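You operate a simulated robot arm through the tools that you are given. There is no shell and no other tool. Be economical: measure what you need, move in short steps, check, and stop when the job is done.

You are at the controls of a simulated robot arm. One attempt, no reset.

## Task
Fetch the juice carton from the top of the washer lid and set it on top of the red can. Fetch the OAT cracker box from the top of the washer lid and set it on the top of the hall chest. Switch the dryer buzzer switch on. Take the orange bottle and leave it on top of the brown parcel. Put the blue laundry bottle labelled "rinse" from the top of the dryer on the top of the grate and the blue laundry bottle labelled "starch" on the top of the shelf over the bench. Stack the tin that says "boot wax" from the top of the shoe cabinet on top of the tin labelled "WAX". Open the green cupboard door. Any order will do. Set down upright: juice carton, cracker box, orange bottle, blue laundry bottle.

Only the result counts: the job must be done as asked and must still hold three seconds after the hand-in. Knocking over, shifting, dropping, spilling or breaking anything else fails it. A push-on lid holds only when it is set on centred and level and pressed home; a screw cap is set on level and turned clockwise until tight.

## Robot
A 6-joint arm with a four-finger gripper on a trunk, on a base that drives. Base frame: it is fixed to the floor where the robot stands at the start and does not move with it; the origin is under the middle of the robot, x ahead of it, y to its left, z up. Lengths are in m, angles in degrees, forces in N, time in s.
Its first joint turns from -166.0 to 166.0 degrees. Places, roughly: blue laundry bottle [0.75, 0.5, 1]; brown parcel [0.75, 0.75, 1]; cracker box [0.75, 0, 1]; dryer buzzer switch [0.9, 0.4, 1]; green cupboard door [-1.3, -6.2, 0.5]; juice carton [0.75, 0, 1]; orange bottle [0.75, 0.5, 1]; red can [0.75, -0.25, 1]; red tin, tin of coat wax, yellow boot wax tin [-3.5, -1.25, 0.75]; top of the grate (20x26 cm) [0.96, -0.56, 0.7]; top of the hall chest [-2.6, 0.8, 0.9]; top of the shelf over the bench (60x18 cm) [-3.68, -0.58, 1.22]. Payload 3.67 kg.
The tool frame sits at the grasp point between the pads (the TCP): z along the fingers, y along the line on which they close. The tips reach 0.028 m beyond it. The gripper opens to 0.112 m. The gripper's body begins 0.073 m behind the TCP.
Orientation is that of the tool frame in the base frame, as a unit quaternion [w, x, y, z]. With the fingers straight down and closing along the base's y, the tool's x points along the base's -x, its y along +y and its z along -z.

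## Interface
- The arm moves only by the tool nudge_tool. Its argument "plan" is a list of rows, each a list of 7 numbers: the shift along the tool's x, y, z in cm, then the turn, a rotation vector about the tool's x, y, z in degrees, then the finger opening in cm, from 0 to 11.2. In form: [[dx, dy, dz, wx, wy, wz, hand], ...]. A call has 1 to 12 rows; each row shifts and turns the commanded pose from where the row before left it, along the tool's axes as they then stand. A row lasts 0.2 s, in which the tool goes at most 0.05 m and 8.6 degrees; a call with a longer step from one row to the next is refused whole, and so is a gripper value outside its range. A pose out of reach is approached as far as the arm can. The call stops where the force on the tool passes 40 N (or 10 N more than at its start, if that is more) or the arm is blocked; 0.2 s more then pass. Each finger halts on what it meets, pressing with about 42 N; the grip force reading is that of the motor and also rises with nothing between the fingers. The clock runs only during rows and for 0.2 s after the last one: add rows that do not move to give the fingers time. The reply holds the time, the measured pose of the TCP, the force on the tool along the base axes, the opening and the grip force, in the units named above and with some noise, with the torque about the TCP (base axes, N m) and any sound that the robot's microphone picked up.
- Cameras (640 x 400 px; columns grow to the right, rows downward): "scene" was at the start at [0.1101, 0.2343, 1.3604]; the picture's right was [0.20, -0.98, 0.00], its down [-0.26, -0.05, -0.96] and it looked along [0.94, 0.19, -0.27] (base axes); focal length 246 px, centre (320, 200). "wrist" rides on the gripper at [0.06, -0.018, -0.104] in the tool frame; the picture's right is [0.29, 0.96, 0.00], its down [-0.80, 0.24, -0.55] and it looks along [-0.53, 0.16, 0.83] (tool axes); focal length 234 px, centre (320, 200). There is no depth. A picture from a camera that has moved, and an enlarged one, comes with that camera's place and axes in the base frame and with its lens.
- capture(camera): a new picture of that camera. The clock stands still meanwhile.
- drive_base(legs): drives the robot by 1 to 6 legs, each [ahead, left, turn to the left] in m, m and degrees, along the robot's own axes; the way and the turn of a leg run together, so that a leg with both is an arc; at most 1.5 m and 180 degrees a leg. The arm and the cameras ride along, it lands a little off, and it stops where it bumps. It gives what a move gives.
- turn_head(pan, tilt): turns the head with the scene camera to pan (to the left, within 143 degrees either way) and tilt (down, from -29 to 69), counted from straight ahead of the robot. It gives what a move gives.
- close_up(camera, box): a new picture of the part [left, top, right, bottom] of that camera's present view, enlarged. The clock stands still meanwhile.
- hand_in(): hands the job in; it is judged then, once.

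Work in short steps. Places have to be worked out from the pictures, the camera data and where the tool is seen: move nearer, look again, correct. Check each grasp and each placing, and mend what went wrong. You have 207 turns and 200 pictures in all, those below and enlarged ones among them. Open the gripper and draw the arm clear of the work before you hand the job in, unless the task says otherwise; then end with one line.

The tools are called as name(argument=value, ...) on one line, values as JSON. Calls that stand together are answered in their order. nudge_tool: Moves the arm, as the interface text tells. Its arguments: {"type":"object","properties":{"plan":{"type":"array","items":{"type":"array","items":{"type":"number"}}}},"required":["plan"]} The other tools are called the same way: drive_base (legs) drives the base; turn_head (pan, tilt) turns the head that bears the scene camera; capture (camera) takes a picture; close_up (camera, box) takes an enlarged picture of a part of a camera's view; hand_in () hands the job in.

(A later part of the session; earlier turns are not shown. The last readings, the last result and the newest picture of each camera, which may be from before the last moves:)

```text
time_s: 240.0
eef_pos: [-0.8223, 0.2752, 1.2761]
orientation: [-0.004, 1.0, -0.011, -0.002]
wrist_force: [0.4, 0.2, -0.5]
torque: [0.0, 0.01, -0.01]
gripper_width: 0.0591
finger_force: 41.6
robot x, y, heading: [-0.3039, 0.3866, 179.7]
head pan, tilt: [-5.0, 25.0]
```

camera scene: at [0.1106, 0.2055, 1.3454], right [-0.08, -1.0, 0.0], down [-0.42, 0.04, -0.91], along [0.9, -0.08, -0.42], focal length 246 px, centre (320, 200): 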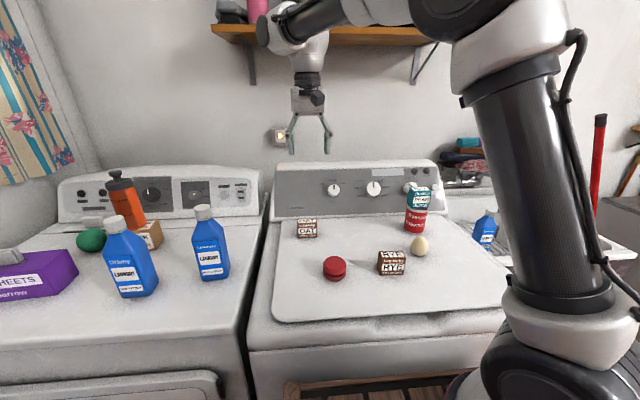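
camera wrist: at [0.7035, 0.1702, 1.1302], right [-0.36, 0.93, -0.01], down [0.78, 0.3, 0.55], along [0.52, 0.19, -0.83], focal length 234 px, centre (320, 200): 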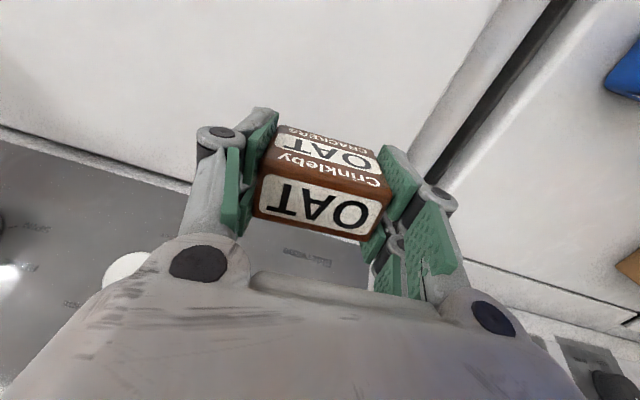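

nudge_tool(plan=[[0, -3.5, 0, 0, 0, 0, 3], [0, -3.5, 0, 0, 0, 0, 3], [0, -3.5, 0, 0, 0, 0, 3]])

drive_base(legs=[[0.6, 0.04, 0], [0.6, 0.04, 0], [0.5, 0.1, 0], [0.6, 0.0, 0]])

turn_head(pan=-60, tilt=30)

capture(camera="scene")

```text
time_s: 240.8
eef_pos: [-0.8202, 0.3892, 1.2757]
orientation: [0.001, 1.0, -0.011, -0.001]
wrist_force: [-0.5, -0.6, -1.2]
torque: [0.02, -0.02, 0.01]
gripper_width: 0.0592
finger_force: 41.9
robot x, y, heading: [-0.3035, 0.3938, 179.5]
head pan, tilt: [-5.0, 25.0]
```

```text
time_s: 252.8
eef_pos: [-3.1276, 0.218, 1.275]
orientation: [0.001, 1.0, -0.007, -0.001]
wrist_force: [0.7, -0.7, -0.9]
torque: [-0.04, -0.02, 0.0]
gripper_width: 0.0589
finger_force: 41.9
robot x, y, heading: [-2.6107, 0.2227, -179.9]
head pan, tilt: [-5.0, 25.0]
```

```text
time_s: 254.0
eef_pos: [-3.1272, 0.2185, 1.275]
orientation: [0.001, 1.0, -0.007, 0.0]
wrist_force: [-1.0, -0.7, -0.5]
torque: [0.02, 0.01, 0.03]
gripper_width: 0.0592
finger_force: 42.4
robot x, y, heading: [-2.6135, 0.2221, -179.9]
head pan, tilt: [-60.0, 30.0]
```

```text
59 pictures are left
camera scene: at [-2.6765, 0.0844, 1.3374], right [0.86, 0.5, 0.0], down [0.25, -0.43, -0.87], along [-0.43, 0.75, -0.5], focal length 246 px, centre (320, 200)
```

scene: 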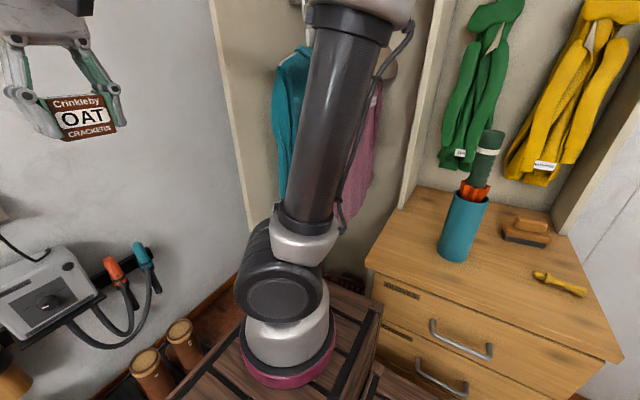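

Chest top spans x -2.80…-2.36, y 0.53…0.97, z≈0.9; free spot ≈ (-2.49, 0.60). Position robot south of it: shift, turn north, then look.

drive_base(legs=[[0.1, 0.33, 0], [0, 0, -90], [0, -0.17, 0]])

turn_head(pan=-10, tilt=30)

capture(camera="scene")

capture(camera="wrist")

```text
time_s: 261.1
eef_pos: [-2.5482, 0.4104, 1.2763]
orientation: [0.0, 0.707, -0.707, -0.001]
wrist_force: [0.4, 0.1, -0.1]
torque: [0.04, 0.02, 0.03]
gripper_width: 0.0592
finger_force: 41.8
robot x, y, heading: [-2.5389, -0.104, 90.9]
head pan, tilt: [-60.0, 30.0]
```

```text
time_s: 262.3
eef_pos: [-2.5483, 0.4107, 1.2749]
orientation: [0.0, 0.708, -0.706, -0.002]
wrist_force: [-0.3, 0.5, 0.7]
torque: [0.01, 0.04, 0.01]
gripper_width: 0.0594
finger_force: 41.5
robot x, y, heading: [-2.5378, -0.1072, 91.1]
head pan, tilt: [-10.0, 30.0]
```

```text
58 pictures are left
camera scene: at [-2.7399, -0.0005, 1.3374], right [0.99, -0.16, 0.0], down [-0.08, -0.49, -0.87], along [0.14, 0.86, -0.5], focal length 246 px, centre (320, 200)
```

scene: 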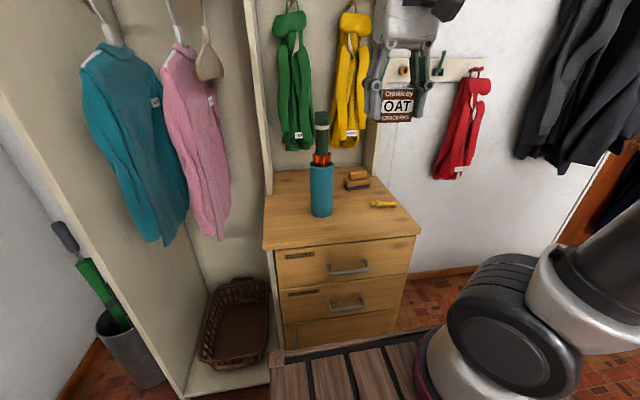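

```text
57 pictures are left
camera wrist: at [-2.5303, 0.3508, 1.3792], right [-0.96, -0.29, 0.0], down [-0.24, 0.8, 0.56], along [-0.16, 0.53, -0.83], focal length 234 px, centre (320, 200)
```

wrist: 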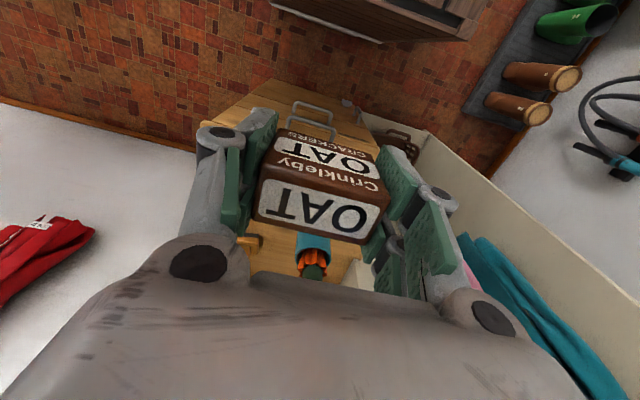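

Consistent chest geometry. Move to above (-2.50, 0.595) at TCP z≈1.0.

nudge_tool(plan=[[-2.63, -0.69, 3.86, 0, 0, 0, 3], [-2.63, -0.69, 3.86, 0, 0, 0, 3], [-2.63, -0.69, 3.86, 0, 0, 0, 3], [-2.63, -0.69, 3.86, 0, 0, 0, 3], [-2.63, -0.69, 3.86, 0, 0, 0, 3], [-2.63, -0.69, 3.86, 0, 0, 0, 3], [-2.63, -0.69, 3.86, 0, 0, 0, 3], [0, 0, 0, 0, 0, 0, 3]])

close_up(camera="scene", box=[250, 90, 450, 260])

capture(camera="wrist")

```text
time_s: 264.1
eef_pos: [-2.5018, 0.5943, 1.005]
orientation: [0.0, 0.708, -0.706, -0.002]
wrist_force: [-0.1, 0.2, -0.9]
torque: [0.02, -0.01, -0.03]
gripper_width: 0.0591
finger_force: 41.9
robot x, y, heading: [-2.5361, -0.109, 90.8]
head pan, tilt: [-10.0, 30.0]
```

```text
2.35 times, centred on (350, 175) of scene
camera zoom: at [-2.74, -0.0006, 1.3374], right [0.99, -0.16, 0.0], down [-0.08, -0.49, -0.87], along [0.14, 0.86, -0.5], focal length 579 px, centre (249, 259)
```

zoom: 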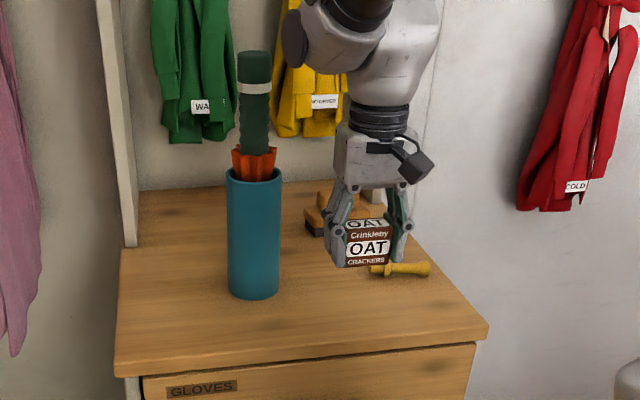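

```text
55 pictures are left
camera wrist: at [-2.4834, 0.5352, 1.1087], right [-0.96, -0.29, 0.0], down [-0.24, 0.79, 0.56], along [-0.16, 0.53, -0.83], focal length 234 px, centre (320, 200)
```

wrist: 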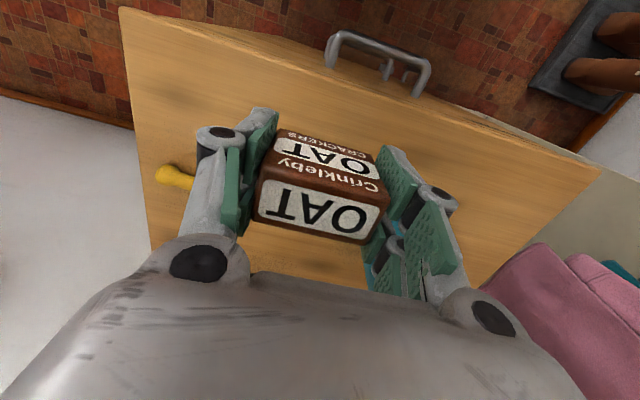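

Clear around the spot. Lower to contact.

nudge_tool(plan=[[0, 0, 3, 0, 0, 0, 3], [0, 0, 2.5, 0, 0, 0, 3], [0, 0, 0.5, 0, 0, 0, 3], [0, 0, 0.3, 0, 0, 0, 3], [0, 0, 0.3, 0, 0, 0, 3], [0, 0, 0.3, 0, 0, 0, 3], [0, 0, 0.3, 0, 0, 0, 3], [0, 0, 0.3, 0, 0, 0, 3], [0, 0, 0.3, 0, 0, 0, 3]])

close_up(camera="scene", box=[300, 130, 420, 230])

```text
time_s: 266.1
eef_pos: [-2.5, 0.5962, 0.9275]
orientation: [-0.001, 0.707, -0.707, -0.002]
wrist_force: [-0.2, 0.0, -0.5]
torque: [0.02, 0.03, -0.02]
gripper_width: 0.0593
finger_force: 42.4
robot x, y, heading: [-2.5371, -0.1064, 90.9]
head pan, tilt: [-10.0, 30.0]
```

```text
4.00 times, centred on (360, 180) of scene
camera zoom: at [-2.74, -0.0005, 1.3373], right [0.99, -0.16, 0.0], down [-0.08, -0.49, -0.87], along [0.14, 0.86, -0.5], focal length 984 px, centre (160, 280)
```

zoom: 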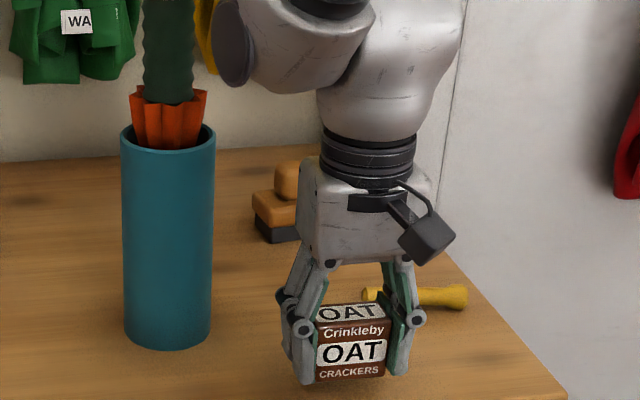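

Not yet touching; continue in small steps.

nudge_tool(plan=[[0, 0, 0.4, 0, 0, 0, 3], [0, 0, 0.3, 0, 0, 0, 3], [0, 0, 0.3, 0, 0, 0, 3], [0, 0, 0.3, 0, 0, 0, 3], [0, 0, 0.3, 0, 0, 0, 3], [0, 0, 0.3, 0, 0, 0, 3], [0, 0, 0.3, 0, 0, 0, 3], [0, 0, 0.3, 0, 0, 0, 3], [0, 0, 0.3, 0, 0, 0, 3]])

```text
time_s: 267.9
eef_pos: [-2.5001, 0.5971, 0.9056]
orientation: [-0.003, 0.708, -0.706, -0.003]
wrist_force: [1.1, -4.8, 15.8]
torque: [-0.24, -0.14, 0.01]
gripper_width: 0.0592
finger_force: 42.1
robot x, y, heading: [-2.5385, -0.1067, 90.8]
head pan, tilt: [-10.0, 30.0]
stopped in row 8: the force on the tool passed its limit at 44 N (the readings are from after the stop); the commanded pose is now the measured one
```

Contact. Release and rise, then check.

nudge_tool(plan=[[0, 0, -0.1, 0, 0, 0, 3], [0, 0, 0, 0, 0, 0, 6.5], [0, 0, 0, 0, 0, 0, 8], [0, 0, 0, 0, 0, 0, 8], [0, 0, -3, 0, 0, 0, 8], [0, 0, -4, 0, 0, 0, 8], [0, 0, -4, 0, 0, 0, 8], [0, 0, -4, 0, 0, 0, 8], [3, 0, -3.5, 0, 0, 0, 8], [3, 0, -3.5, 0, 0, 0, 8], [3, 0, -3.5, 0, 0, 0, 8]])

close_up(camera="scene", box=[260, 130, 430, 250])

```text
time_s: 270.2
eef_pos: [-2.4997, 0.5057, 1.16]
orientation: [-0.001, 0.708, -0.706, -0.002]
wrist_force: [0.8, 0.9, -0.2]
torque: [-0.06, -0.01, 0.0]
gripper_width: 0.0802
finger_force: 0.0
robot x, y, heading: [-2.5383, -0.1115, 90.8]
head pan, tilt: [-10.0, 30.0]
```

```text
3.33 times, centred on (345, 190) of scene
camera zoom: at [-2.7401, 0.0001, 1.3373], right [0.99, -0.16, 0.0], down [-0.08, -0.49, -0.87], along [0.14, 0.85, -0.5], focal length 820 px, centre (237, 233)
```

zoom: 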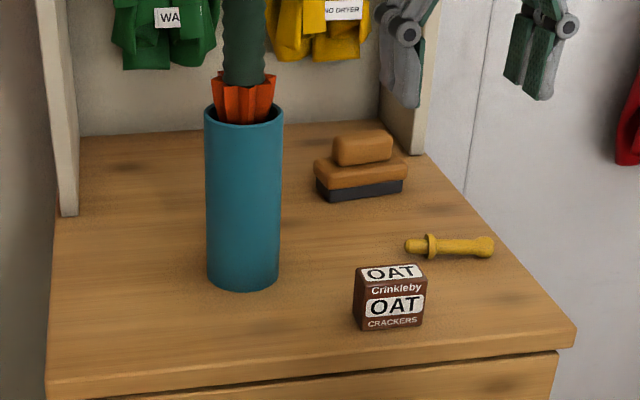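

OAT stands upright on the chest. Now the green cupboard: raise and pull in the arm, back off, turn to face south, and look down the room.

nudge_tool(plan=[[2.5, 0, -4, 0, 0, 0, 4], [2.5, 0, -4, 0, 0, 0, 2], [2.5, 0, -4, 0, 0, 0, 2], [2.5, 0, -4, 0, 0, 0, 2]])

drive_base(legs=[[-0.3, 0.18, 0], [-0.15, 0, 0], [0, 0, 90], [0, 0, 88]])

turn_head(pan=0, tilt=20)

capture(camera="scene")

```text
time_s: 271.2
eef_pos: [-2.4989, 0.4048, 1.3209]
orientation: [-0.001, 0.708, -0.706, -0.002]
wrist_force: [-0.1, 0.3, 0.2]
torque: [-0.06, -0.04, 0.0]
gripper_width: 0.0201
finger_force: 0.1
robot x, y, heading: [-2.5383, -0.1067, 90.9]
head pan, tilt: [-10.0, 30.0]
```

```text
time_s: 282.0
eef_pos: [-2.7655, -1.0679, 1.3199]
orientation: [0.003, 0.719, 0.695, -0.002]
wrist_force: [0.6, -0.4, 0.0]
torque: [0.01, 0.02, 0.01]
gripper_width: 0.02
finger_force: 0.1
robot x, y, heading: [-2.7086, -0.5582, -91.1]
head pan, tilt: [-10.0, 30.0]
```

```text
time_s: 282.8
eef_pos: [-2.7652, -1.0681, 1.3187]
orientation: [0.002, 0.719, 0.695, -0.001]
wrist_force: [0.9, 0.1, -1.0]
torque: [-0.01, -0.02, -0.02]
gripper_width: 0.0201
finger_force: 0.1
robot x, y, heading: [-2.7112, -0.558, -91.3]
head pan, tilt: [0.0, 20.0]
```

```text
52 pictures are left
camera scene: at [-2.4976, -0.6752, 1.3534], right [-1.0, 0.02, 0.0], down [0.01, 0.34, -0.94], along [-0.02, -0.94, -0.34], focal length 246 px, centre (320, 200)
```

scene: 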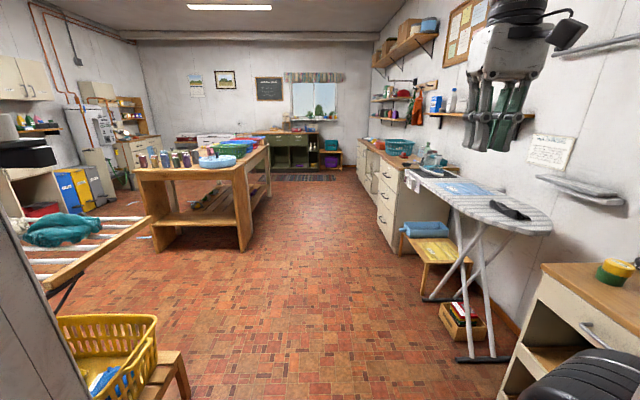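

Corridor between table (x>-1.8) and counters (x<-3.2) is clear. Drive south ~4 m.

drive_base(legs=[[1.4, 0.0, 1.2], [1.4, 0.0, 0], [1.2, 0.1, 0]])

turn_head(pan=30, tilt=30)

capture(camera="scene")

```text
time_s: 302.0
eef_pos: [-2.6496, -5.0642, 1.3207]
orientation: [0.002, 0.708, 0.706, -0.001]
wrist_force: [0.7, 0.3, -0.3]
torque: [-0.01, 0.03, -0.04]
gripper_width: 0.0202
finger_force: 0.0
robot x, y, heading: [-2.6078, -4.5495, -89.4]
head pan, tilt: [0.0, 20.0]
```

```text
time_s: 302.9
eef_pos: [-2.6499, -5.0636, 1.3209]
orientation: [0.003, 0.708, 0.706, -0.002]
wrist_force: [0.4, 0.3, 1.0]
torque: [-0.03, -0.03, -0.01]
gripper_width: 0.0201
finger_force: 0.0
robot x, y, heading: [-2.6111, -4.5567, -89.4]
head pan, tilt: [30.0, 30.0]
```

```text
51 pictures are left
camera scene: at [-2.348, -4.6483, 1.3374], right [-0.86, -0.51, 0.0], down [-0.25, 0.43, -0.87], along [0.44, -0.75, -0.5], focal length 246 px, centre (320, 200)
```

scene: 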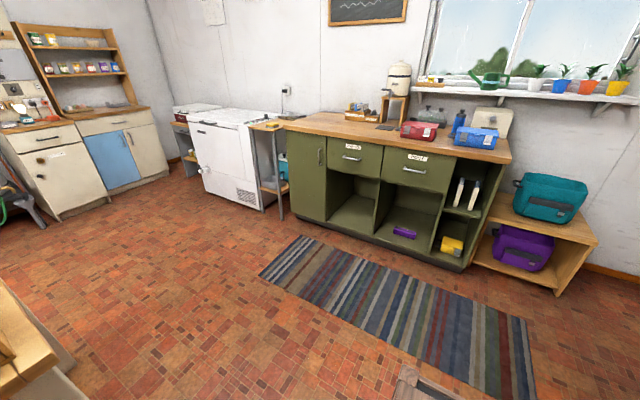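

Green cupboard: left door with a vertical handle at ≈(-1.44, -6.15, 0.68), hinged on its east side. Drive to about (-1.5, -5.3) facing south and look closer.

drive_base(legs=[[0.75, 0, -0.5], [0, 0.55, 0], [0, 0.55, 0]])

turn_head(pan=-5, tilt=38)

capture(camera="scene")

capture(camera="wrist")

```text
time_s: 312.5
eef_pos: [-1.5392, -5.7964, 1.3212]
orientation: [0.003, 0.708, 0.706, -0.003]
wrist_force: [0.1, 0.5, 0.2]
torque: [0.0, 0.01, 0.0]
gripper_width: 0.0199
finger_force: 0.0
robot x, y, heading: [-1.4966, -5.2873, -89.7]
head pan, tilt: [30.0, 30.0]
```

```text
time_s: 313.6
eef_pos: [-1.538, -5.7971, 1.3205]
orientation: [0.003, 0.708, 0.706, -0.002]
wrist_force: [-0.1, 0.1, -0.5]
torque: [0.01, 0.01, -0.01]
gripper_width: 0.0201
finger_force: 0.0
robot x, y, heading: [-1.498, -5.2816, -89.4]
head pan, tilt: [-5.0, 38.0]
```

```text
50 pictures are left
camera scene: at [-1.2898, -5.3901, 1.325], right [-1.0, 0.07, 0.0], down [0.05, 0.61, -0.79], along [-0.06, -0.79, -0.62], focal length 246 px, centre (320, 200)
```

scene: 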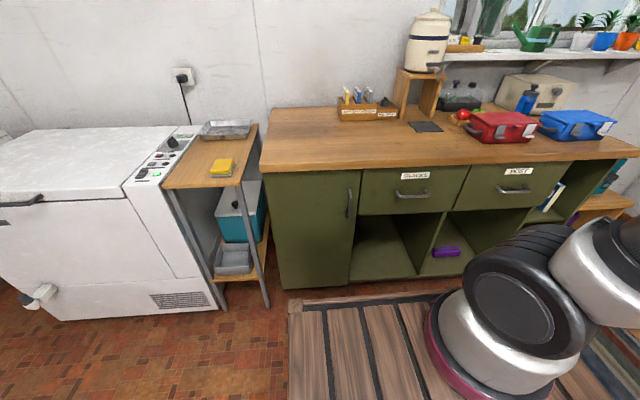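

```text
49 pictures are left
camera wrist: at [-1.5571, -5.7365, 1.4235], right [0.96, 0.29, 0.0], down [0.24, -0.79, 0.56], along [0.16, -0.54, -0.83], focal length 234 px, centre (320, 200)
```

wrist: 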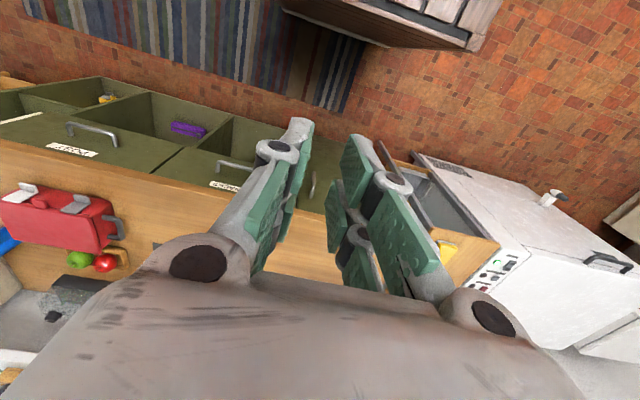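

close_up(camera="scene", box=[300, 160, 380, 230])

close_up(camera="wrist", box=[270, 130, 350, 220])

```text
5.71 times, centred on (340, 195) of scene
camera zoom: at [-1.2898, -5.3901, 1.325], right [-1.0, 0.07, 0.0], down [0.05, 0.61, -0.79], along [-0.06, -0.79, -0.62], focal length 1406 px, centre (206, 229)
```

zoom: 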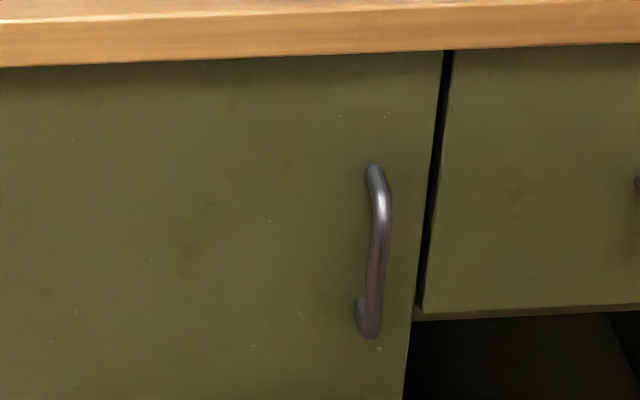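

```text
4.44 times, centred on (310, 175) of wrist
camera zoom: at [-1.5571, -5.7365, 1.4235], right [0.96, 0.29, 0.0], down [0.24, -0.79, 0.56], along [0.16, -0.54, -0.83], focal length 1041 px, centre (364, 311)
```

zoom: 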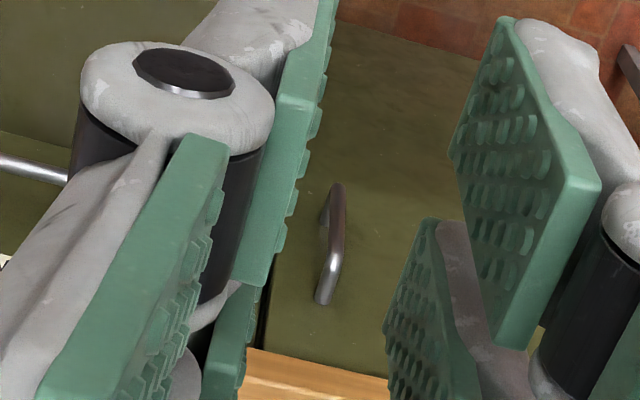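

Handle ≈ (-1.465, -6.152, 0.69), 13 cm tall. Tilt the tool 60° forward in place (fingers closing horizontally).

nudge_tool(plan=[[2, 0, 2, 0, -7.5, 0, 6], [2, 0, 2, 0, -7.5, 0, 6], [0, 0, 0, 0, -7.5, 0, 6], [0, 0, 0, 0, -7.5, 0, 6], [0, 0, 0, 0, -7.5, 0, 6], [0, 0, 0, 0, -7.5, 0, 6], [0, 0, 0, 0, -7.5, 0, 6], [0, 0, 0, 0, -7.5, 0, 6], [0, 0, 0, 0, 0, 0, 6]])

```text
time_s: 315.6
eef_pos: [-1.5292, -5.7708, 1.299]
orientation: [0.355, 0.614, 0.61, -0.355]
wrist_force: [0.1, -0.2, 0.5]
torque: [0.03, -0.01, -0.02]
gripper_width: 0.06
finger_force: 0.0
out of reach, approached as far as the arm can: row 7, 8
robot x, y, heading: [-1.4968, -5.288, -89.4]
head pan, tilt: [-5.0, 38.0]
```

Orientation is right (60° tilt). Descend forward toward the pre-grasp point in two calls.

nudge_tool(plan=[[2.1, 0.43, 4.0, 0, 0, 0, 6], [2.1, 0.43, 4.0, 0, 0, 0, 6], [2.1, 0.43, 4.0, 0, 0, 0, 6], [2.1, 0.43, 4.0, 0, 0, 0, 6], [2.4, 0.43, 3.8, 0, 0, 0, 6], [2.4, 0.43, 3.8, 0, 0, 0, 6], [2.4, 0.43, 3.8, 0, 0, 0, 6], [2.4, 0.43, 3.8, 0, 0, 0, 6]])

capture(camera="scene")

```text
time_s: 317.4
eef_pos: [-1.4731, -6.016, 1.1551]
orientation: [0.355, 0.613, 0.61, -0.355]
wrist_force: [1.6, 0.9, 0.2]
torque: [-0.02, -0.03, -0.01]
gripper_width: 0.06
finger_force: 0.0
out of reach, approached as far as the arm can: row 1, 2, 3, 4, 5, 6, 7
robot x, y, heading: [-1.4963, -5.2909, -89.5]
head pan, tilt: [-5.0, 38.0]
```

```text
46 pictures are left
camera scene: at [-1.29, -5.3895, 1.325], right [-1.0, 0.08, 0.0], down [0.05, 0.61, -0.79], along [-0.06, -0.79, -0.62], focal length 246 px, centre (320, 200)
```

scene: 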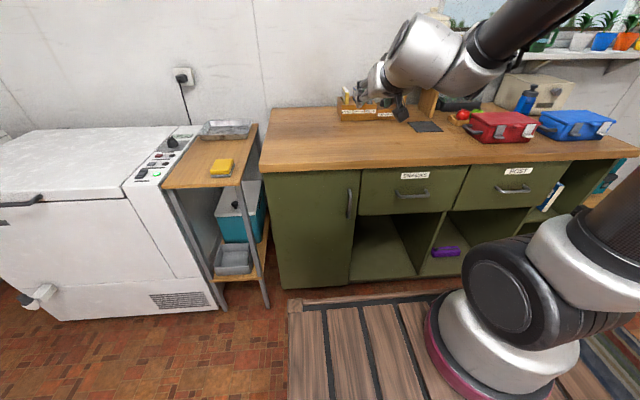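

nudge_tool(plan=[[0, 0, 0, 0, 0, 0, 6], [0, 0, 0, 0, 0, 0, 6], [0, 0, 0, 0, 0, 0, 6]])

```text
time_s: 318.1
eef_pos: [-1.4713, -6.017, 1.1547]
orientation: [0.355, 0.613, 0.61, -0.355]
wrist_force: [0.1, 0.6, 0.2]
torque: [-0.03, 0.01, 0.04]
gripper_width: 0.0598
finger_force: 0.1
robot x, y, heading: [-1.5012, -5.2859, -89.3]
head pan, tilt: [-5.0, 38.0]
```

At this tilt the arm is at its inner limit. Reduce tilt to 45°, back the robot 9 cm, and try descending again.

nudge_tool(plan=[[0, 0, 0, 0, 7.5, 0, 6], [0, 0, 0, 0, 7.5, 0, 6], [0, 0, 0, 0, 0, 0, 6]])

drive_base(legs=[[-0.09, 0, 0]])

nudge_tool(plan=[[1.5, 0, 3.5, 0, 0, 0, 6], [1.5, 0, 3.5, 0, 0, 0, 6], [2, 0, 3, 0, 0, 0, 6], [2, 0, 3, 0, 0, 0, 6], [2.5, 0, 2.5, 0, 0, 0, 6], [2.5, 0, 2.5, 0, 0, 0, 6]])

```text
time_s: 318.9
eef_pos: [-1.4747, -6.0238, 1.1636]
orientation: [0.3, 0.643, 0.633, -0.31]
wrist_force: [-1.0, 0.2, -1.1]
torque: [0.01, -0.01, -0.01]
gripper_width: 0.0597
finger_force: 0.0
out of reach, approached as far as the arm can: row 2
robot x, y, heading: [-1.4963, -5.2863, -89.3]
head pan, tilt: [-5.0, 38.0]
```

```text
time_s: 320.1
eef_pos: [-1.4763, -5.934, 1.1632]
orientation: [0.301, 0.643, 0.633, -0.31]
wrist_force: [-0.8, -0.1, -0.2]
torque: [0.0, 0.01, 0.01]
gripper_width: 0.0599
finger_force: 0.1
robot x, y, heading: [-1.4977, -5.1915, -89.3]
head pan, tilt: [-5.0, 38.0]
```

```text
time_s: 321.4
eef_pos: [-1.4629, -5.9966, 0.9682]
orientation: [0.299, 0.644, 0.632, -0.311]
wrist_force: [-0.4, 0.0, -1.7]
torque: [0.03, -0.01, -0.03]
gripper_width: 0.0601
finger_force: 0.0
out of reach, approached as far as the arm can: row 5, 6
robot x, y, heading: [-1.4961, -5.1912, -89.4]
head pan, tilt: [-5.0, 38.0]
```

Still limited. Use a smaller tilt (~30°) and drive 0.1 m closer again.

nudge_tool(plan=[[0, 0, 0, 0, 7, 0, 6], [0, 0, 0, 0, 7, 0, 6], [0, 0, 0, 0, 7, 0, 6], [0, 0, 0, 0, 0, 0, 6]])

drive_base(legs=[[0.08, 0, 0]])

```text
time_s: 322.4
eef_pos: [-1.4622, -5.9977, 0.9697]
orientation: [0.192, 0.685, 0.674, -0.201]
wrist_force: [0.0, -0.3, -0.1]
torque: [-0.01, 0.01, 0.01]
gripper_width: 0.0598
finger_force: 0.1
out of reach, approached as far as the arm can: row 3
robot x, y, heading: [-1.4996, -5.1935, -89.5]
head pan, tilt: [-5.0, 38.0]
```

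```text
time_s: 323.5
eef_pos: [-1.4615, -6.0796, 0.9701]
orientation: [0.192, 0.685, 0.673, -0.202]
wrist_force: [0.2, -1.1, 0.5]
torque: [0.03, -0.04, 0.02]
gripper_width: 0.0599
finger_force: 0.0
robot x, y, heading: [-1.4997, -5.2824, -89.4]
head pan, tilt: [-5.0, 38.0]
```

Tilt ≈ 32°. Descend straight to z≈0.69 in front of the door.

nudge_tool(plan=[[2.39, 0, 3.23, 0, 0, 0, 6], [2.39, 0, 3.23, 0, 0, 0, 6], [2.39, 0, 3.23, 0, 0, 0, 6], [2.39, 0, 3.23, 0, 0, 0, 6], [2.39, 0, 3.23, 0, 0, 0, 6], [2.39, 0, 3.23, 0, 0, 0, 6], [2.39, 0, 3.23, 0, 0, 0, 6], [0, 0, 0, 0, 0, 0, 6]])

capture(camera="scene")

capture(camera="wrist")

```text
time_s: 325.3
eef_pos: [-1.4541, -6.0894, 0.7132]
orientation: [0.175, 0.681, 0.679, -0.211]
wrist_force: [-0.1, 0.9, -0.2]
torque: [0.0, 0.0, -0.03]
gripper_width: 0.0599
finger_force: 0.1
out of reach, approached as far as the arm can: row 4, 5, 6, 7
robot x, y, heading: [-1.4958, -5.2795, -89.4]
head pan, tilt: [-5.0, 38.0]
```

```text
45 pictures are left
camera scene: at [-1.29, -5.3816, 1.325], right [-1.0, 0.08, 0.0], down [0.05, 0.61, -0.79], along [-0.06, -0.79, -0.62], focal length 246 px, centre (320, 200)
```

scene: 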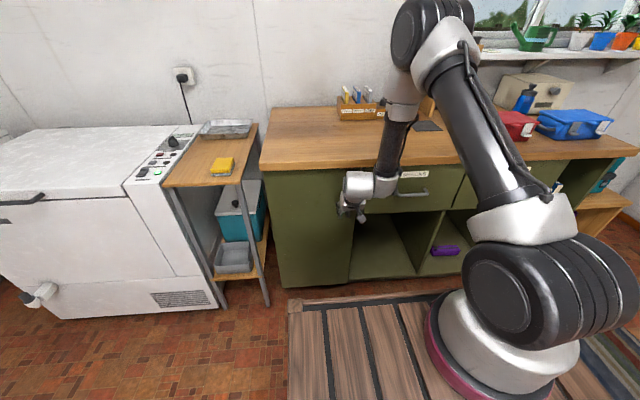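

```text
44 pictures are left
camera wrist: at [-1.469, -5.9836, 0.7711], right [0.95, 0.23, -0.2], down [0.28, -0.39, 0.88], along [0.12, -0.89, -0.44], focal length 234 px, centre (320, 200)
```

wrist: 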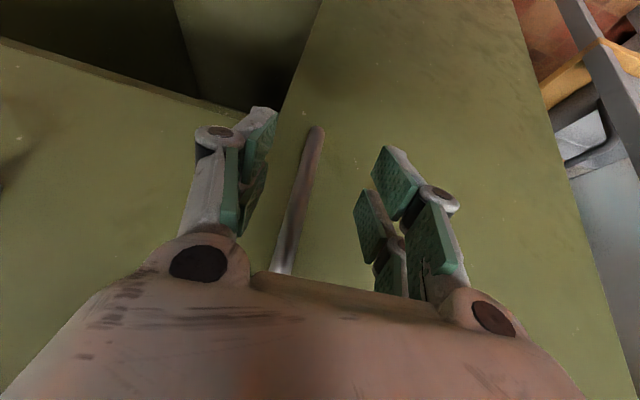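

The handle lies between the fingers. Move 4.5 cm forward and shift 0.8 cm to centre, then close.

nudge_tool(plan=[[-1.9, -0.4, 1.2, 0, 0, 0, 6], [-1.9, -0.4, 1.2, 0, 0, 0, 6], [0, 0, 0, 0, 0, 0, 6]])

capture(camera="wrist")

```text
time_s: 326.0
eef_pos: [-1.4461, -6.1316, 0.7159]
orientation: [0.182, 0.685, 0.677, -0.198]
wrist_force: [2.5, 10.0, 2.2]
torque: [-0.03, -0.12, 0.4]
gripper_width: 0.0635
finger_force: 2.1
out of reach, approached as far as the arm can: row 1, 2
robot x, y, heading: [-1.4963, -5.2811, -89.1]
head pan, tilt: [-5.0, 38.0]
stopped in row 3: the force on the tool passed its limit at 46 N (the readings are from after the stop); the commanded pose is now the measured one
```

```text
43 pictures are left
camera wrist: at [-1.462, -6.026, 0.7736], right [0.96, 0.23, -0.17], down [0.25, -0.4, 0.88], along [0.14, -0.89, -0.44], focal length 234 px, centre (320, 200)
```

wrist: 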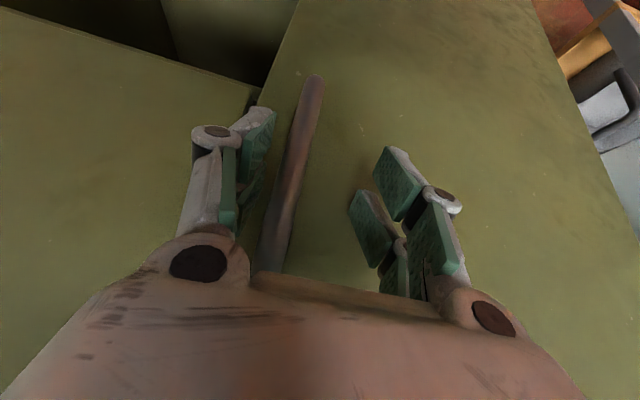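

Handle is nearer the west finger. Shift the base 1.5 cm west instead of the arm, then look.

drive_base(legs=[[-0.005, -0.015, 0]])

capture(camera="wrist")

```text
time_s: 326.7
eef_pos: [-1.4626, -6.1282, 0.7161]
orientation: [0.183, 0.685, 0.676, -0.2]
wrist_force: [-0.1, 0.2, -0.1]
torque: [0.0, 0.02, 0.0]
gripper_width: 0.0603
finger_force: 0.0
robot x, y, heading: [-1.512, -5.275, -89.6]
head pan, tilt: [-5.0, 38.0]
```

```text
42 pictures are left
camera wrist: at [-1.4774, -6.0225, 0.7738], right [0.96, 0.23, -0.17], down [0.25, -0.4, 0.88], along [0.13, -0.89, -0.44], focal length 234 px, centre (320, 200)
```

wrist: 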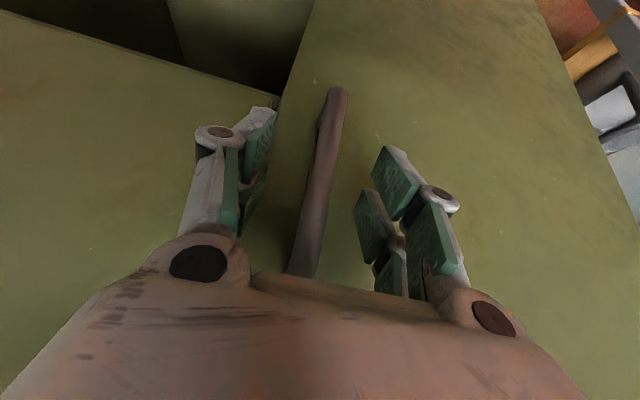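

Centred. Move the base 1.7 cm forward so the pads surround the bar, then close.

drive_base(legs=[[0.017, 0, 0]])

nudge_tool(plan=[[0, 0, 0, 0, 0, 0, 3], [0, 0, 0, 0, 0, 0, 1], [0, 0, 0, 0, 0, 0, 0.5], [0, 0, 0, 0, 0, 0, 0.5]])

capture(camera="wrist")

```text
time_s: 327.5
eef_pos: [-1.4602, -6.1313, 0.7124]
orientation: [0.177, 0.684, 0.681, -0.194]
wrist_force: [-0.4, 2.8, 1.7]
torque: [-0.02, -0.05, 0.09]
gripper_width: 0.0612
finger_force: 0.1
robot x, y, heading: [-1.5118, -5.2849, -89.1]
head pan, tilt: [-5.0, 38.0]
stopped in leg 1: the force on the tool passed its limit at 57 N (the readings are from after the stop); the commanded pose is now the measured one
```

```text
time_s: 328.5
eef_pos: [-1.4612, -6.1313, 0.7126]
orientation: [0.176, 0.685, 0.68, -0.193]
wrist_force: [-14.4, 18.8, -3.9]
torque: [0.4, -1.01, -0.08]
gripper_width: 0.013
finger_force: 44.5
robot x, y, heading: [-1.5137, -5.2815, -89.3]
head pan, tilt: [-5.0, 38.0]
```

```text
41 pictures are left
camera wrist: at [-1.4779, -6.0255, 0.7716], right [0.96, 0.24, -0.17], down [0.25, -0.41, 0.88], along [0.14, -0.88, -0.45], focal length 234 px, centre (320, 200)
```

wrist: 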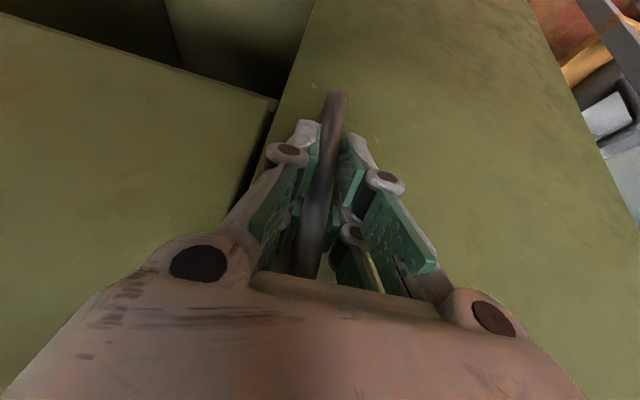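

Handle gripped (1.3 cm). Pull the door by rotating the robot about the hinge (≈(-1.125,-6.17)): two 4° arc legs first.

drive_base(legs=[[-0.028, 0.06, -4], [-0.028, 0.06, -4]])

capture(camera="scene")

```text
time_s: 330.1
eef_pos: [-1.4533, -6.0816, 0.711]
orientation: [0.164, 0.729, 0.632, -0.206]
wrist_force: [30.0, -8.1, -19.0]
torque: [0.13, -1.81, -0.05]
gripper_width: 0.0126
finger_force: 45.2
robot x, y, heading: [-1.3879, -5.2352, -97.4]
head pan, tilt: [-5.0, 38.0]
```

```text
40 pictures are left
camera scene: at [-1.1966, -5.366, 1.3248], right [-0.98, 0.21, 0.0], down [0.13, 0.6, -0.79], along [-0.17, -0.77, -0.62], focal length 246 px, centre (320, 200)
```

scene: 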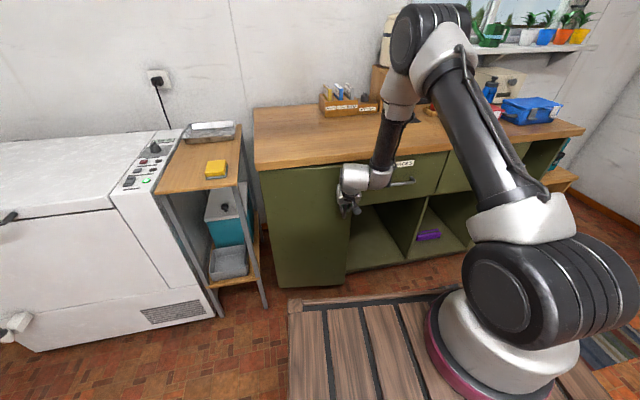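

Door is opening (handle moved 5 cm). Continue the arc.

drive_base(legs=[[-0.028, 0.064, -4], [-0.028, 0.064, -4], [-0.028, 0.063, -4], [-0.028, 0.063, -4]])

```text
time_s: 332.4
eef_pos: [-1.4252, -6.014, 0.7116]
orientation: [0.141, 0.79, 0.554, -0.221]
wrist_force: [-2.4, 1.4, 1.1]
torque: [-0.32, -0.98, -0.01]
gripper_width: 0.0128
finger_force: 45.0
robot x, y, heading: [-1.187, -5.1921, -109.0]
head pan, tilt: [-5.0, 38.0]
stopped in leg 3: the force on the tool passed its limit at 46 N (the readings are from after the stop); the commanded pose is now the measured one
```

drive_base(legs=[[-0.025, 0.062, -4], [-0.025, 0.062, -4], [-0.025, 0.062, -4]])

```text
time_s: 334.3
eef_pos: [-1.4021, -5.9757, 0.7128]
orientation: [0.126, 0.826, 0.499, -0.23]
wrist_force: [-0.5, 0.4, -2.1]
torque: [-0.87, -0.83, -0.01]
gripper_width: 0.0128
finger_force: 45.5
robot x, y, heading: [-1.0565, -5.198, -117.1]
head pan, tilt: [-5.0, 38.0]
stopped in leg 3: the force on the tool passed its limit at 50 N (the readings are from after the stop); the commanded pose is now the measured one
```

Door is ~28° open. Space behind me is limited, so I'll release, retreat along the tool axis, and later push the door further from the west side with closed fingers behind its edge.

nudge_tool(plan=[[0, 0, 0, 0, 0, 0, 3], [0, 0, 0, 0, 0, 0, 5], [0, 0, 0, 0, 0, 0, 5], [0, 0, -3, 0, 0, 0, 5], [0, 0, -4, 0, 0, 0, 5], [0, 0, -4, 0, 0, 0, 5], [0, 0, -4, 0, 0, 0, 5], [0, 0, -4, 0, 0, 0, 5], [0, 0, -4, 0, 0, 0, 5]])

capture(camera="scene")

```text
time_s: 336.3
eef_pos: [-1.3446, -5.8745, 0.9105]
orientation: [0.125, 0.826, 0.5, -0.23]
wrist_force: [-0.7, -0.1, -0.9]
torque: [0.02, -0.02, -0.02]
gripper_width: 0.0499
finger_force: 0.1
robot x, y, heading: [-1.0541, -5.1994, -117.1]
head pan, tilt: [-5.0, 38.0]
```

```text
39 pictures are left
camera scene: at [-0.9204, -5.3879, 1.325], right [-0.85, 0.53, 0.0], down [0.33, 0.52, -0.79], along [-0.42, -0.67, -0.62], focal length 246 px, centre (320, 200)
```

scene: 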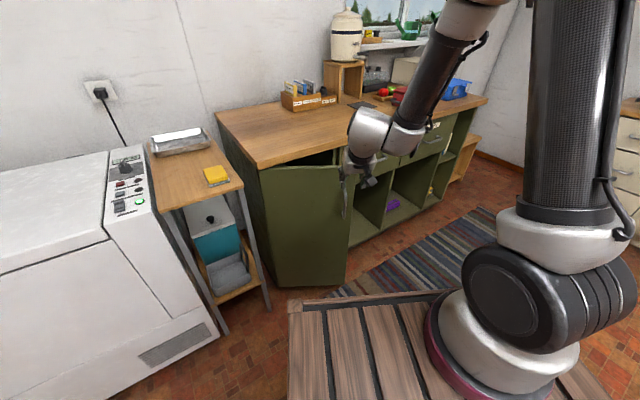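

Door stays open. Raise and re-level the tool, closing the fingers.

nudge_tool(plan=[[0, 0, -4.5, 0, 0, 0, 2], [0, 0, -4.5, 0, 6.5, 0, 0], [0, 0, -4.5, 0, 6.5, 0, 0], [0, 0, -4.5, 0, 6.5, 0, 0], [0, 0, -4.5, 0, 6.5, 0, 0], [0, 0, -4.5, 0, 6, 0, 0], [0, 0, -3, 0, 0, 0, 0], [0, 0, 0, 0, 0, 0, 0]])

```text
time_s: 338.1
eef_pos: [-1.2955, -5.7993, 1.1901]
orientation: [-0.016, 0.858, 0.514, 0.007]
wrist_force: [0.4, -0.1, -0.3]
torque: [0.0, -0.02, 0.01]
gripper_width: 0.0
finger_force: 36.1
robot x, y, heading: [-1.0561, -5.1949, -117.2]
head pan, tilt: [-5.0, 38.0]
```

drive_base(legs=[[0.26, -0.4, 0], [0.26, -0.4, 0], [0, 0, 117]])

turn_head(pan=-20, tilt=35)

capture(camera="scene")

```text
time_s: 348.3
eef_pos: [-1.3613, -5.237, 1.19]
orientation: [-0.014, 0.012, 1.0, -0.011]
wrist_force: [-0.1, 0.9, 0.0]
torque: [0.01, -0.01, -0.02]
gripper_width: 0.0003
finger_force: 35.6
robot x, y, heading: [-2.0032, -5.2915, -0.4]
head pan, tilt: [-5.0, 38.0]
```

```text
time_s: 349.0
eef_pos: [-1.3611, -5.238, 1.1915]
orientation: [-0.015, 0.013, 1.0, -0.012]
wrist_force: [0.0, 0.3, -0.3]
torque: [0.01, 0.01, 0.01]
gripper_width: 0.0003
finger_force: 36.0
robot x, y, heading: [-2.0087, -5.2956, -0.1]
head pan, tilt: [-20.0, 35.0]
```

```text
38 pictures are left
camera scene: at [-1.9034, -5.1087, 1.3295], right [-0.35, -0.94, 0.0], down [-0.54, 0.2, -0.82], along [0.77, -0.28, -0.57], focal length 246 px, centre (320, 200)
```

scene: 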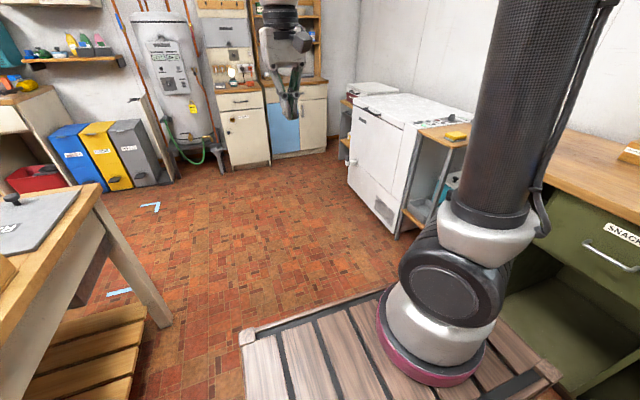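

Arm column hides the door. Turn right 57° so the door edge is straight ahead; then a leftward sweep opens it.

drive_base(legs=[[0, 0, -57]])

turn_head(pan=0, tilt=38)

capture(camera="scene")

capture(camera="wrist")

```text
time_s: 352.0
eef_pos: [-1.6073, -5.8018, 1.1908]
orientation: [-0.017, 0.486, 0.874, -0.003]
wrist_force: [0.2, 0.6, -0.9]
torque: [0.01, 0.03, 0.0]
gripper_width: 0.0
finger_force: 35.8
robot x, y, heading: [-2.0025, -5.2925, -57.3]
head pan, tilt: [-20.0, 35.0]
```

```text
time_s: 352.8
eef_pos: [-1.6065, -5.8026, 1.1909]
orientation: [-0.018, 0.486, 0.874, -0.004]
wrist_force: [0.4, -0.8, 0.5]
torque: [0.0, -0.01, -0.03]
gripper_width: 0.0001
finger_force: 36.0
robot x, y, heading: [-2.0098, -5.2903, -57.1]
head pan, tilt: [0.0, 38.0]
```

```text
37 pictures are left
camera scene: at [-1.769, -5.2661, 1.325], right [-0.84, -0.54, 0.0], down [-0.33, 0.52, -0.79], along [0.43, -0.66, -0.62], focal length 246 px, centre (320, 200)
```

scene: 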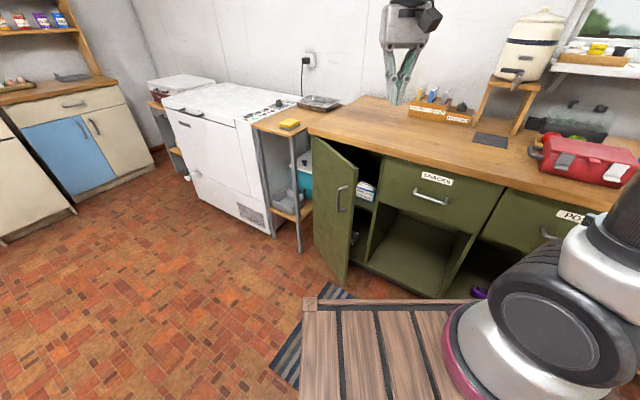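

```text
36 pictures are left
camera wrist: at [-1.6508, -5.7622, 1.2971], right [0.66, 0.75, -0.01], down [0.64, -0.56, 0.53], along [0.39, -0.36, -0.85], focal length 234 px, centre (320, 200)
```

wrist: 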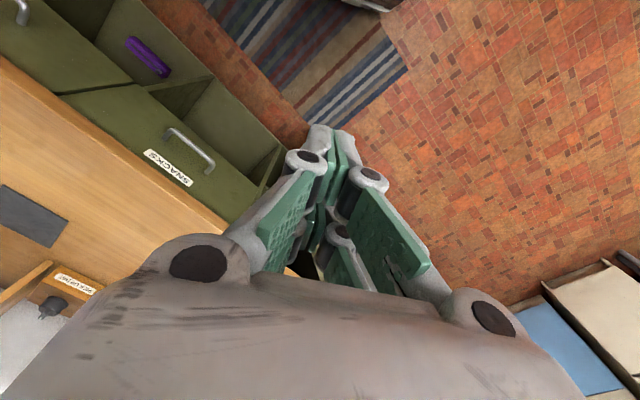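

Door is ~30° open; free edge at (-1.453, -6.015). Drive 0.12 m ahead, then place the closed fingers above the gap at (-1.45, -6.085).

drive_base(legs=[[0.12, 0, 0]])

nudge_tool(plan=[[-4, -0.4, 1.5, 0, 0, 0, 0], [-4, -0.4, 1.5, 0, 0, 0, 0], [-4, -0.4, 1.5, 0, 0, 0, 0], [-4, -0.4, 1.5, 0, 0, 0, 0], [-4, -0.4, 1.5, 0, 0, 0, 0], [0, 0, 0, 0, 0, 0, 0]])

capture(camera="wrist")

close_up(camera="scene", box=[240, 20, 480, 240])

```text
time_s: 354.0
eef_pos: [-1.5414, -5.9039, 1.1921]
orientation: [-0.016, 0.487, 0.873, -0.003]
wrist_force: [-0.1, -0.4, 0.0]
torque: [0.04, -0.03, -0.01]
gripper_width: 0.0002
finger_force: 35.4
robot x, y, heading: [-1.9379, -5.3968, -57.4]
head pan, tilt: [0.0, 38.0]
```

```text
time_s: 355.4
eef_pos: [-1.4551, -6.0844, 1.1102]
orientation: [-0.018, 0.487, 0.873, -0.003]
wrist_force: [-0.5, -0.4, 1.0]
torque: [0.0, -0.01, -0.03]
gripper_width: 0.0001
finger_force: 35.4
robot x, y, heading: [-1.9398, -5.3997, -57.2]
head pan, tilt: [0.0, 38.0]
```

```text
35 pictures are left
camera wrist: at [-1.5001, -6.0442, 1.2166], right [0.66, 0.75, -0.01], down [0.64, -0.56, 0.53], along [0.39, -0.36, -0.85], focal length 234 px, centre (320, 200)
```

wrist: 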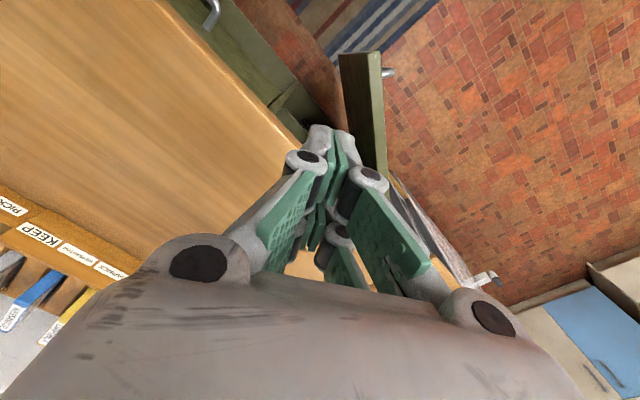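

```text
1.82 times, centred on (360, 130) of scene
camera zoom: at [-1.7036, -5.3677, 1.325], right [-0.84, -0.54, 0.0], down [-0.33, 0.52, -0.79], along [0.43, -0.66, -0.62], focal length 447 px, centre (247, 327)
```

zoom: 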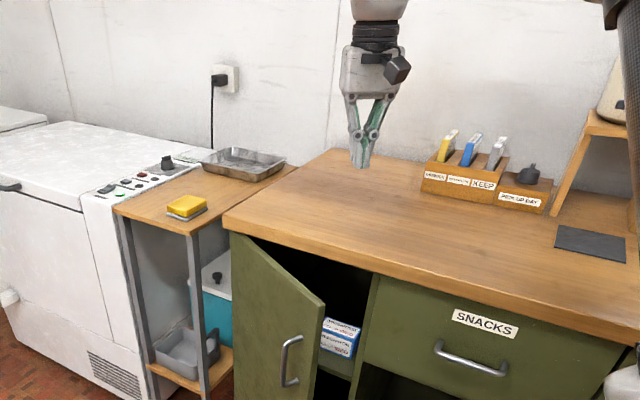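

Gap confirmed (counter edge y≈-6.157, door inner face ≈-6.035). Descend straight into the gap to TCP z≈0.775.

nudge_tool(plan=[[-0.6, 0.9, 4, 0, 0, 0, 0], [-0.5, 0.8, 4, 0, 0, 0, 0], [0, 0, 4.2, 0, 0, 0, 0], [0, 0, 4.2, 0, 0, 0, 0], [0, 0, 4.2, 0, 0, 0, 0], [0, 0, 4.2, 0, 0, 0, 0], [0, 0, 4.2, 0, 0, 0, 0], [0, 0, 4.2, 0, 0, 0, 0], [0, 0, 0, 0, 0, 0, 0]])

capture(camera="wrist")

close_up(camera="scene", box=[240, 20, 480, 240])

```text
time_s: 357.4
eef_pos: [-1.4457, -6.0818, 0.7789]
orientation: [-0.018, 0.487, 0.873, -0.003]
wrist_force: [0.5, 0.4, 0.1]
torque: [-0.01, -0.03, 0.02]
gripper_width: 0.0
finger_force: 35.8
robot x, y, heading: [-1.9417, -5.3929, -57.2]
head pan, tilt: [0.0, 38.0]
```

```text
33 pictures are left
camera wrist: at [-1.4907, -6.0404, 0.8843], right [0.66, 0.75, -0.01], down [0.64, -0.56, 0.53], along [0.39, -0.36, -0.85], focal length 234 px, centre (320, 200)
```

wrist: 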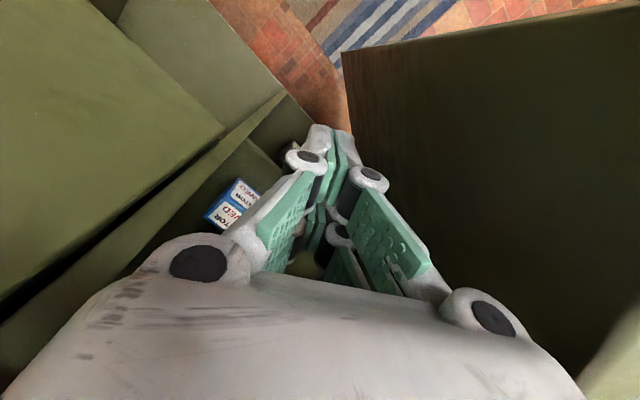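

```text
1.82 times, centred on (360, 130) of scene
camera zoom: at [-1.7036, -5.3678, 1.325], right [-0.84, -0.54, 0.0], down [-0.33, 0.52, -0.79], along [0.43, -0.66, -0.62], focal length 447 px, centre (247, 327)
```

zoom: 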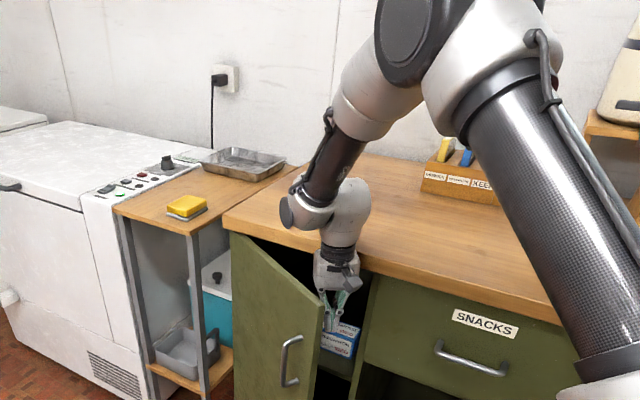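

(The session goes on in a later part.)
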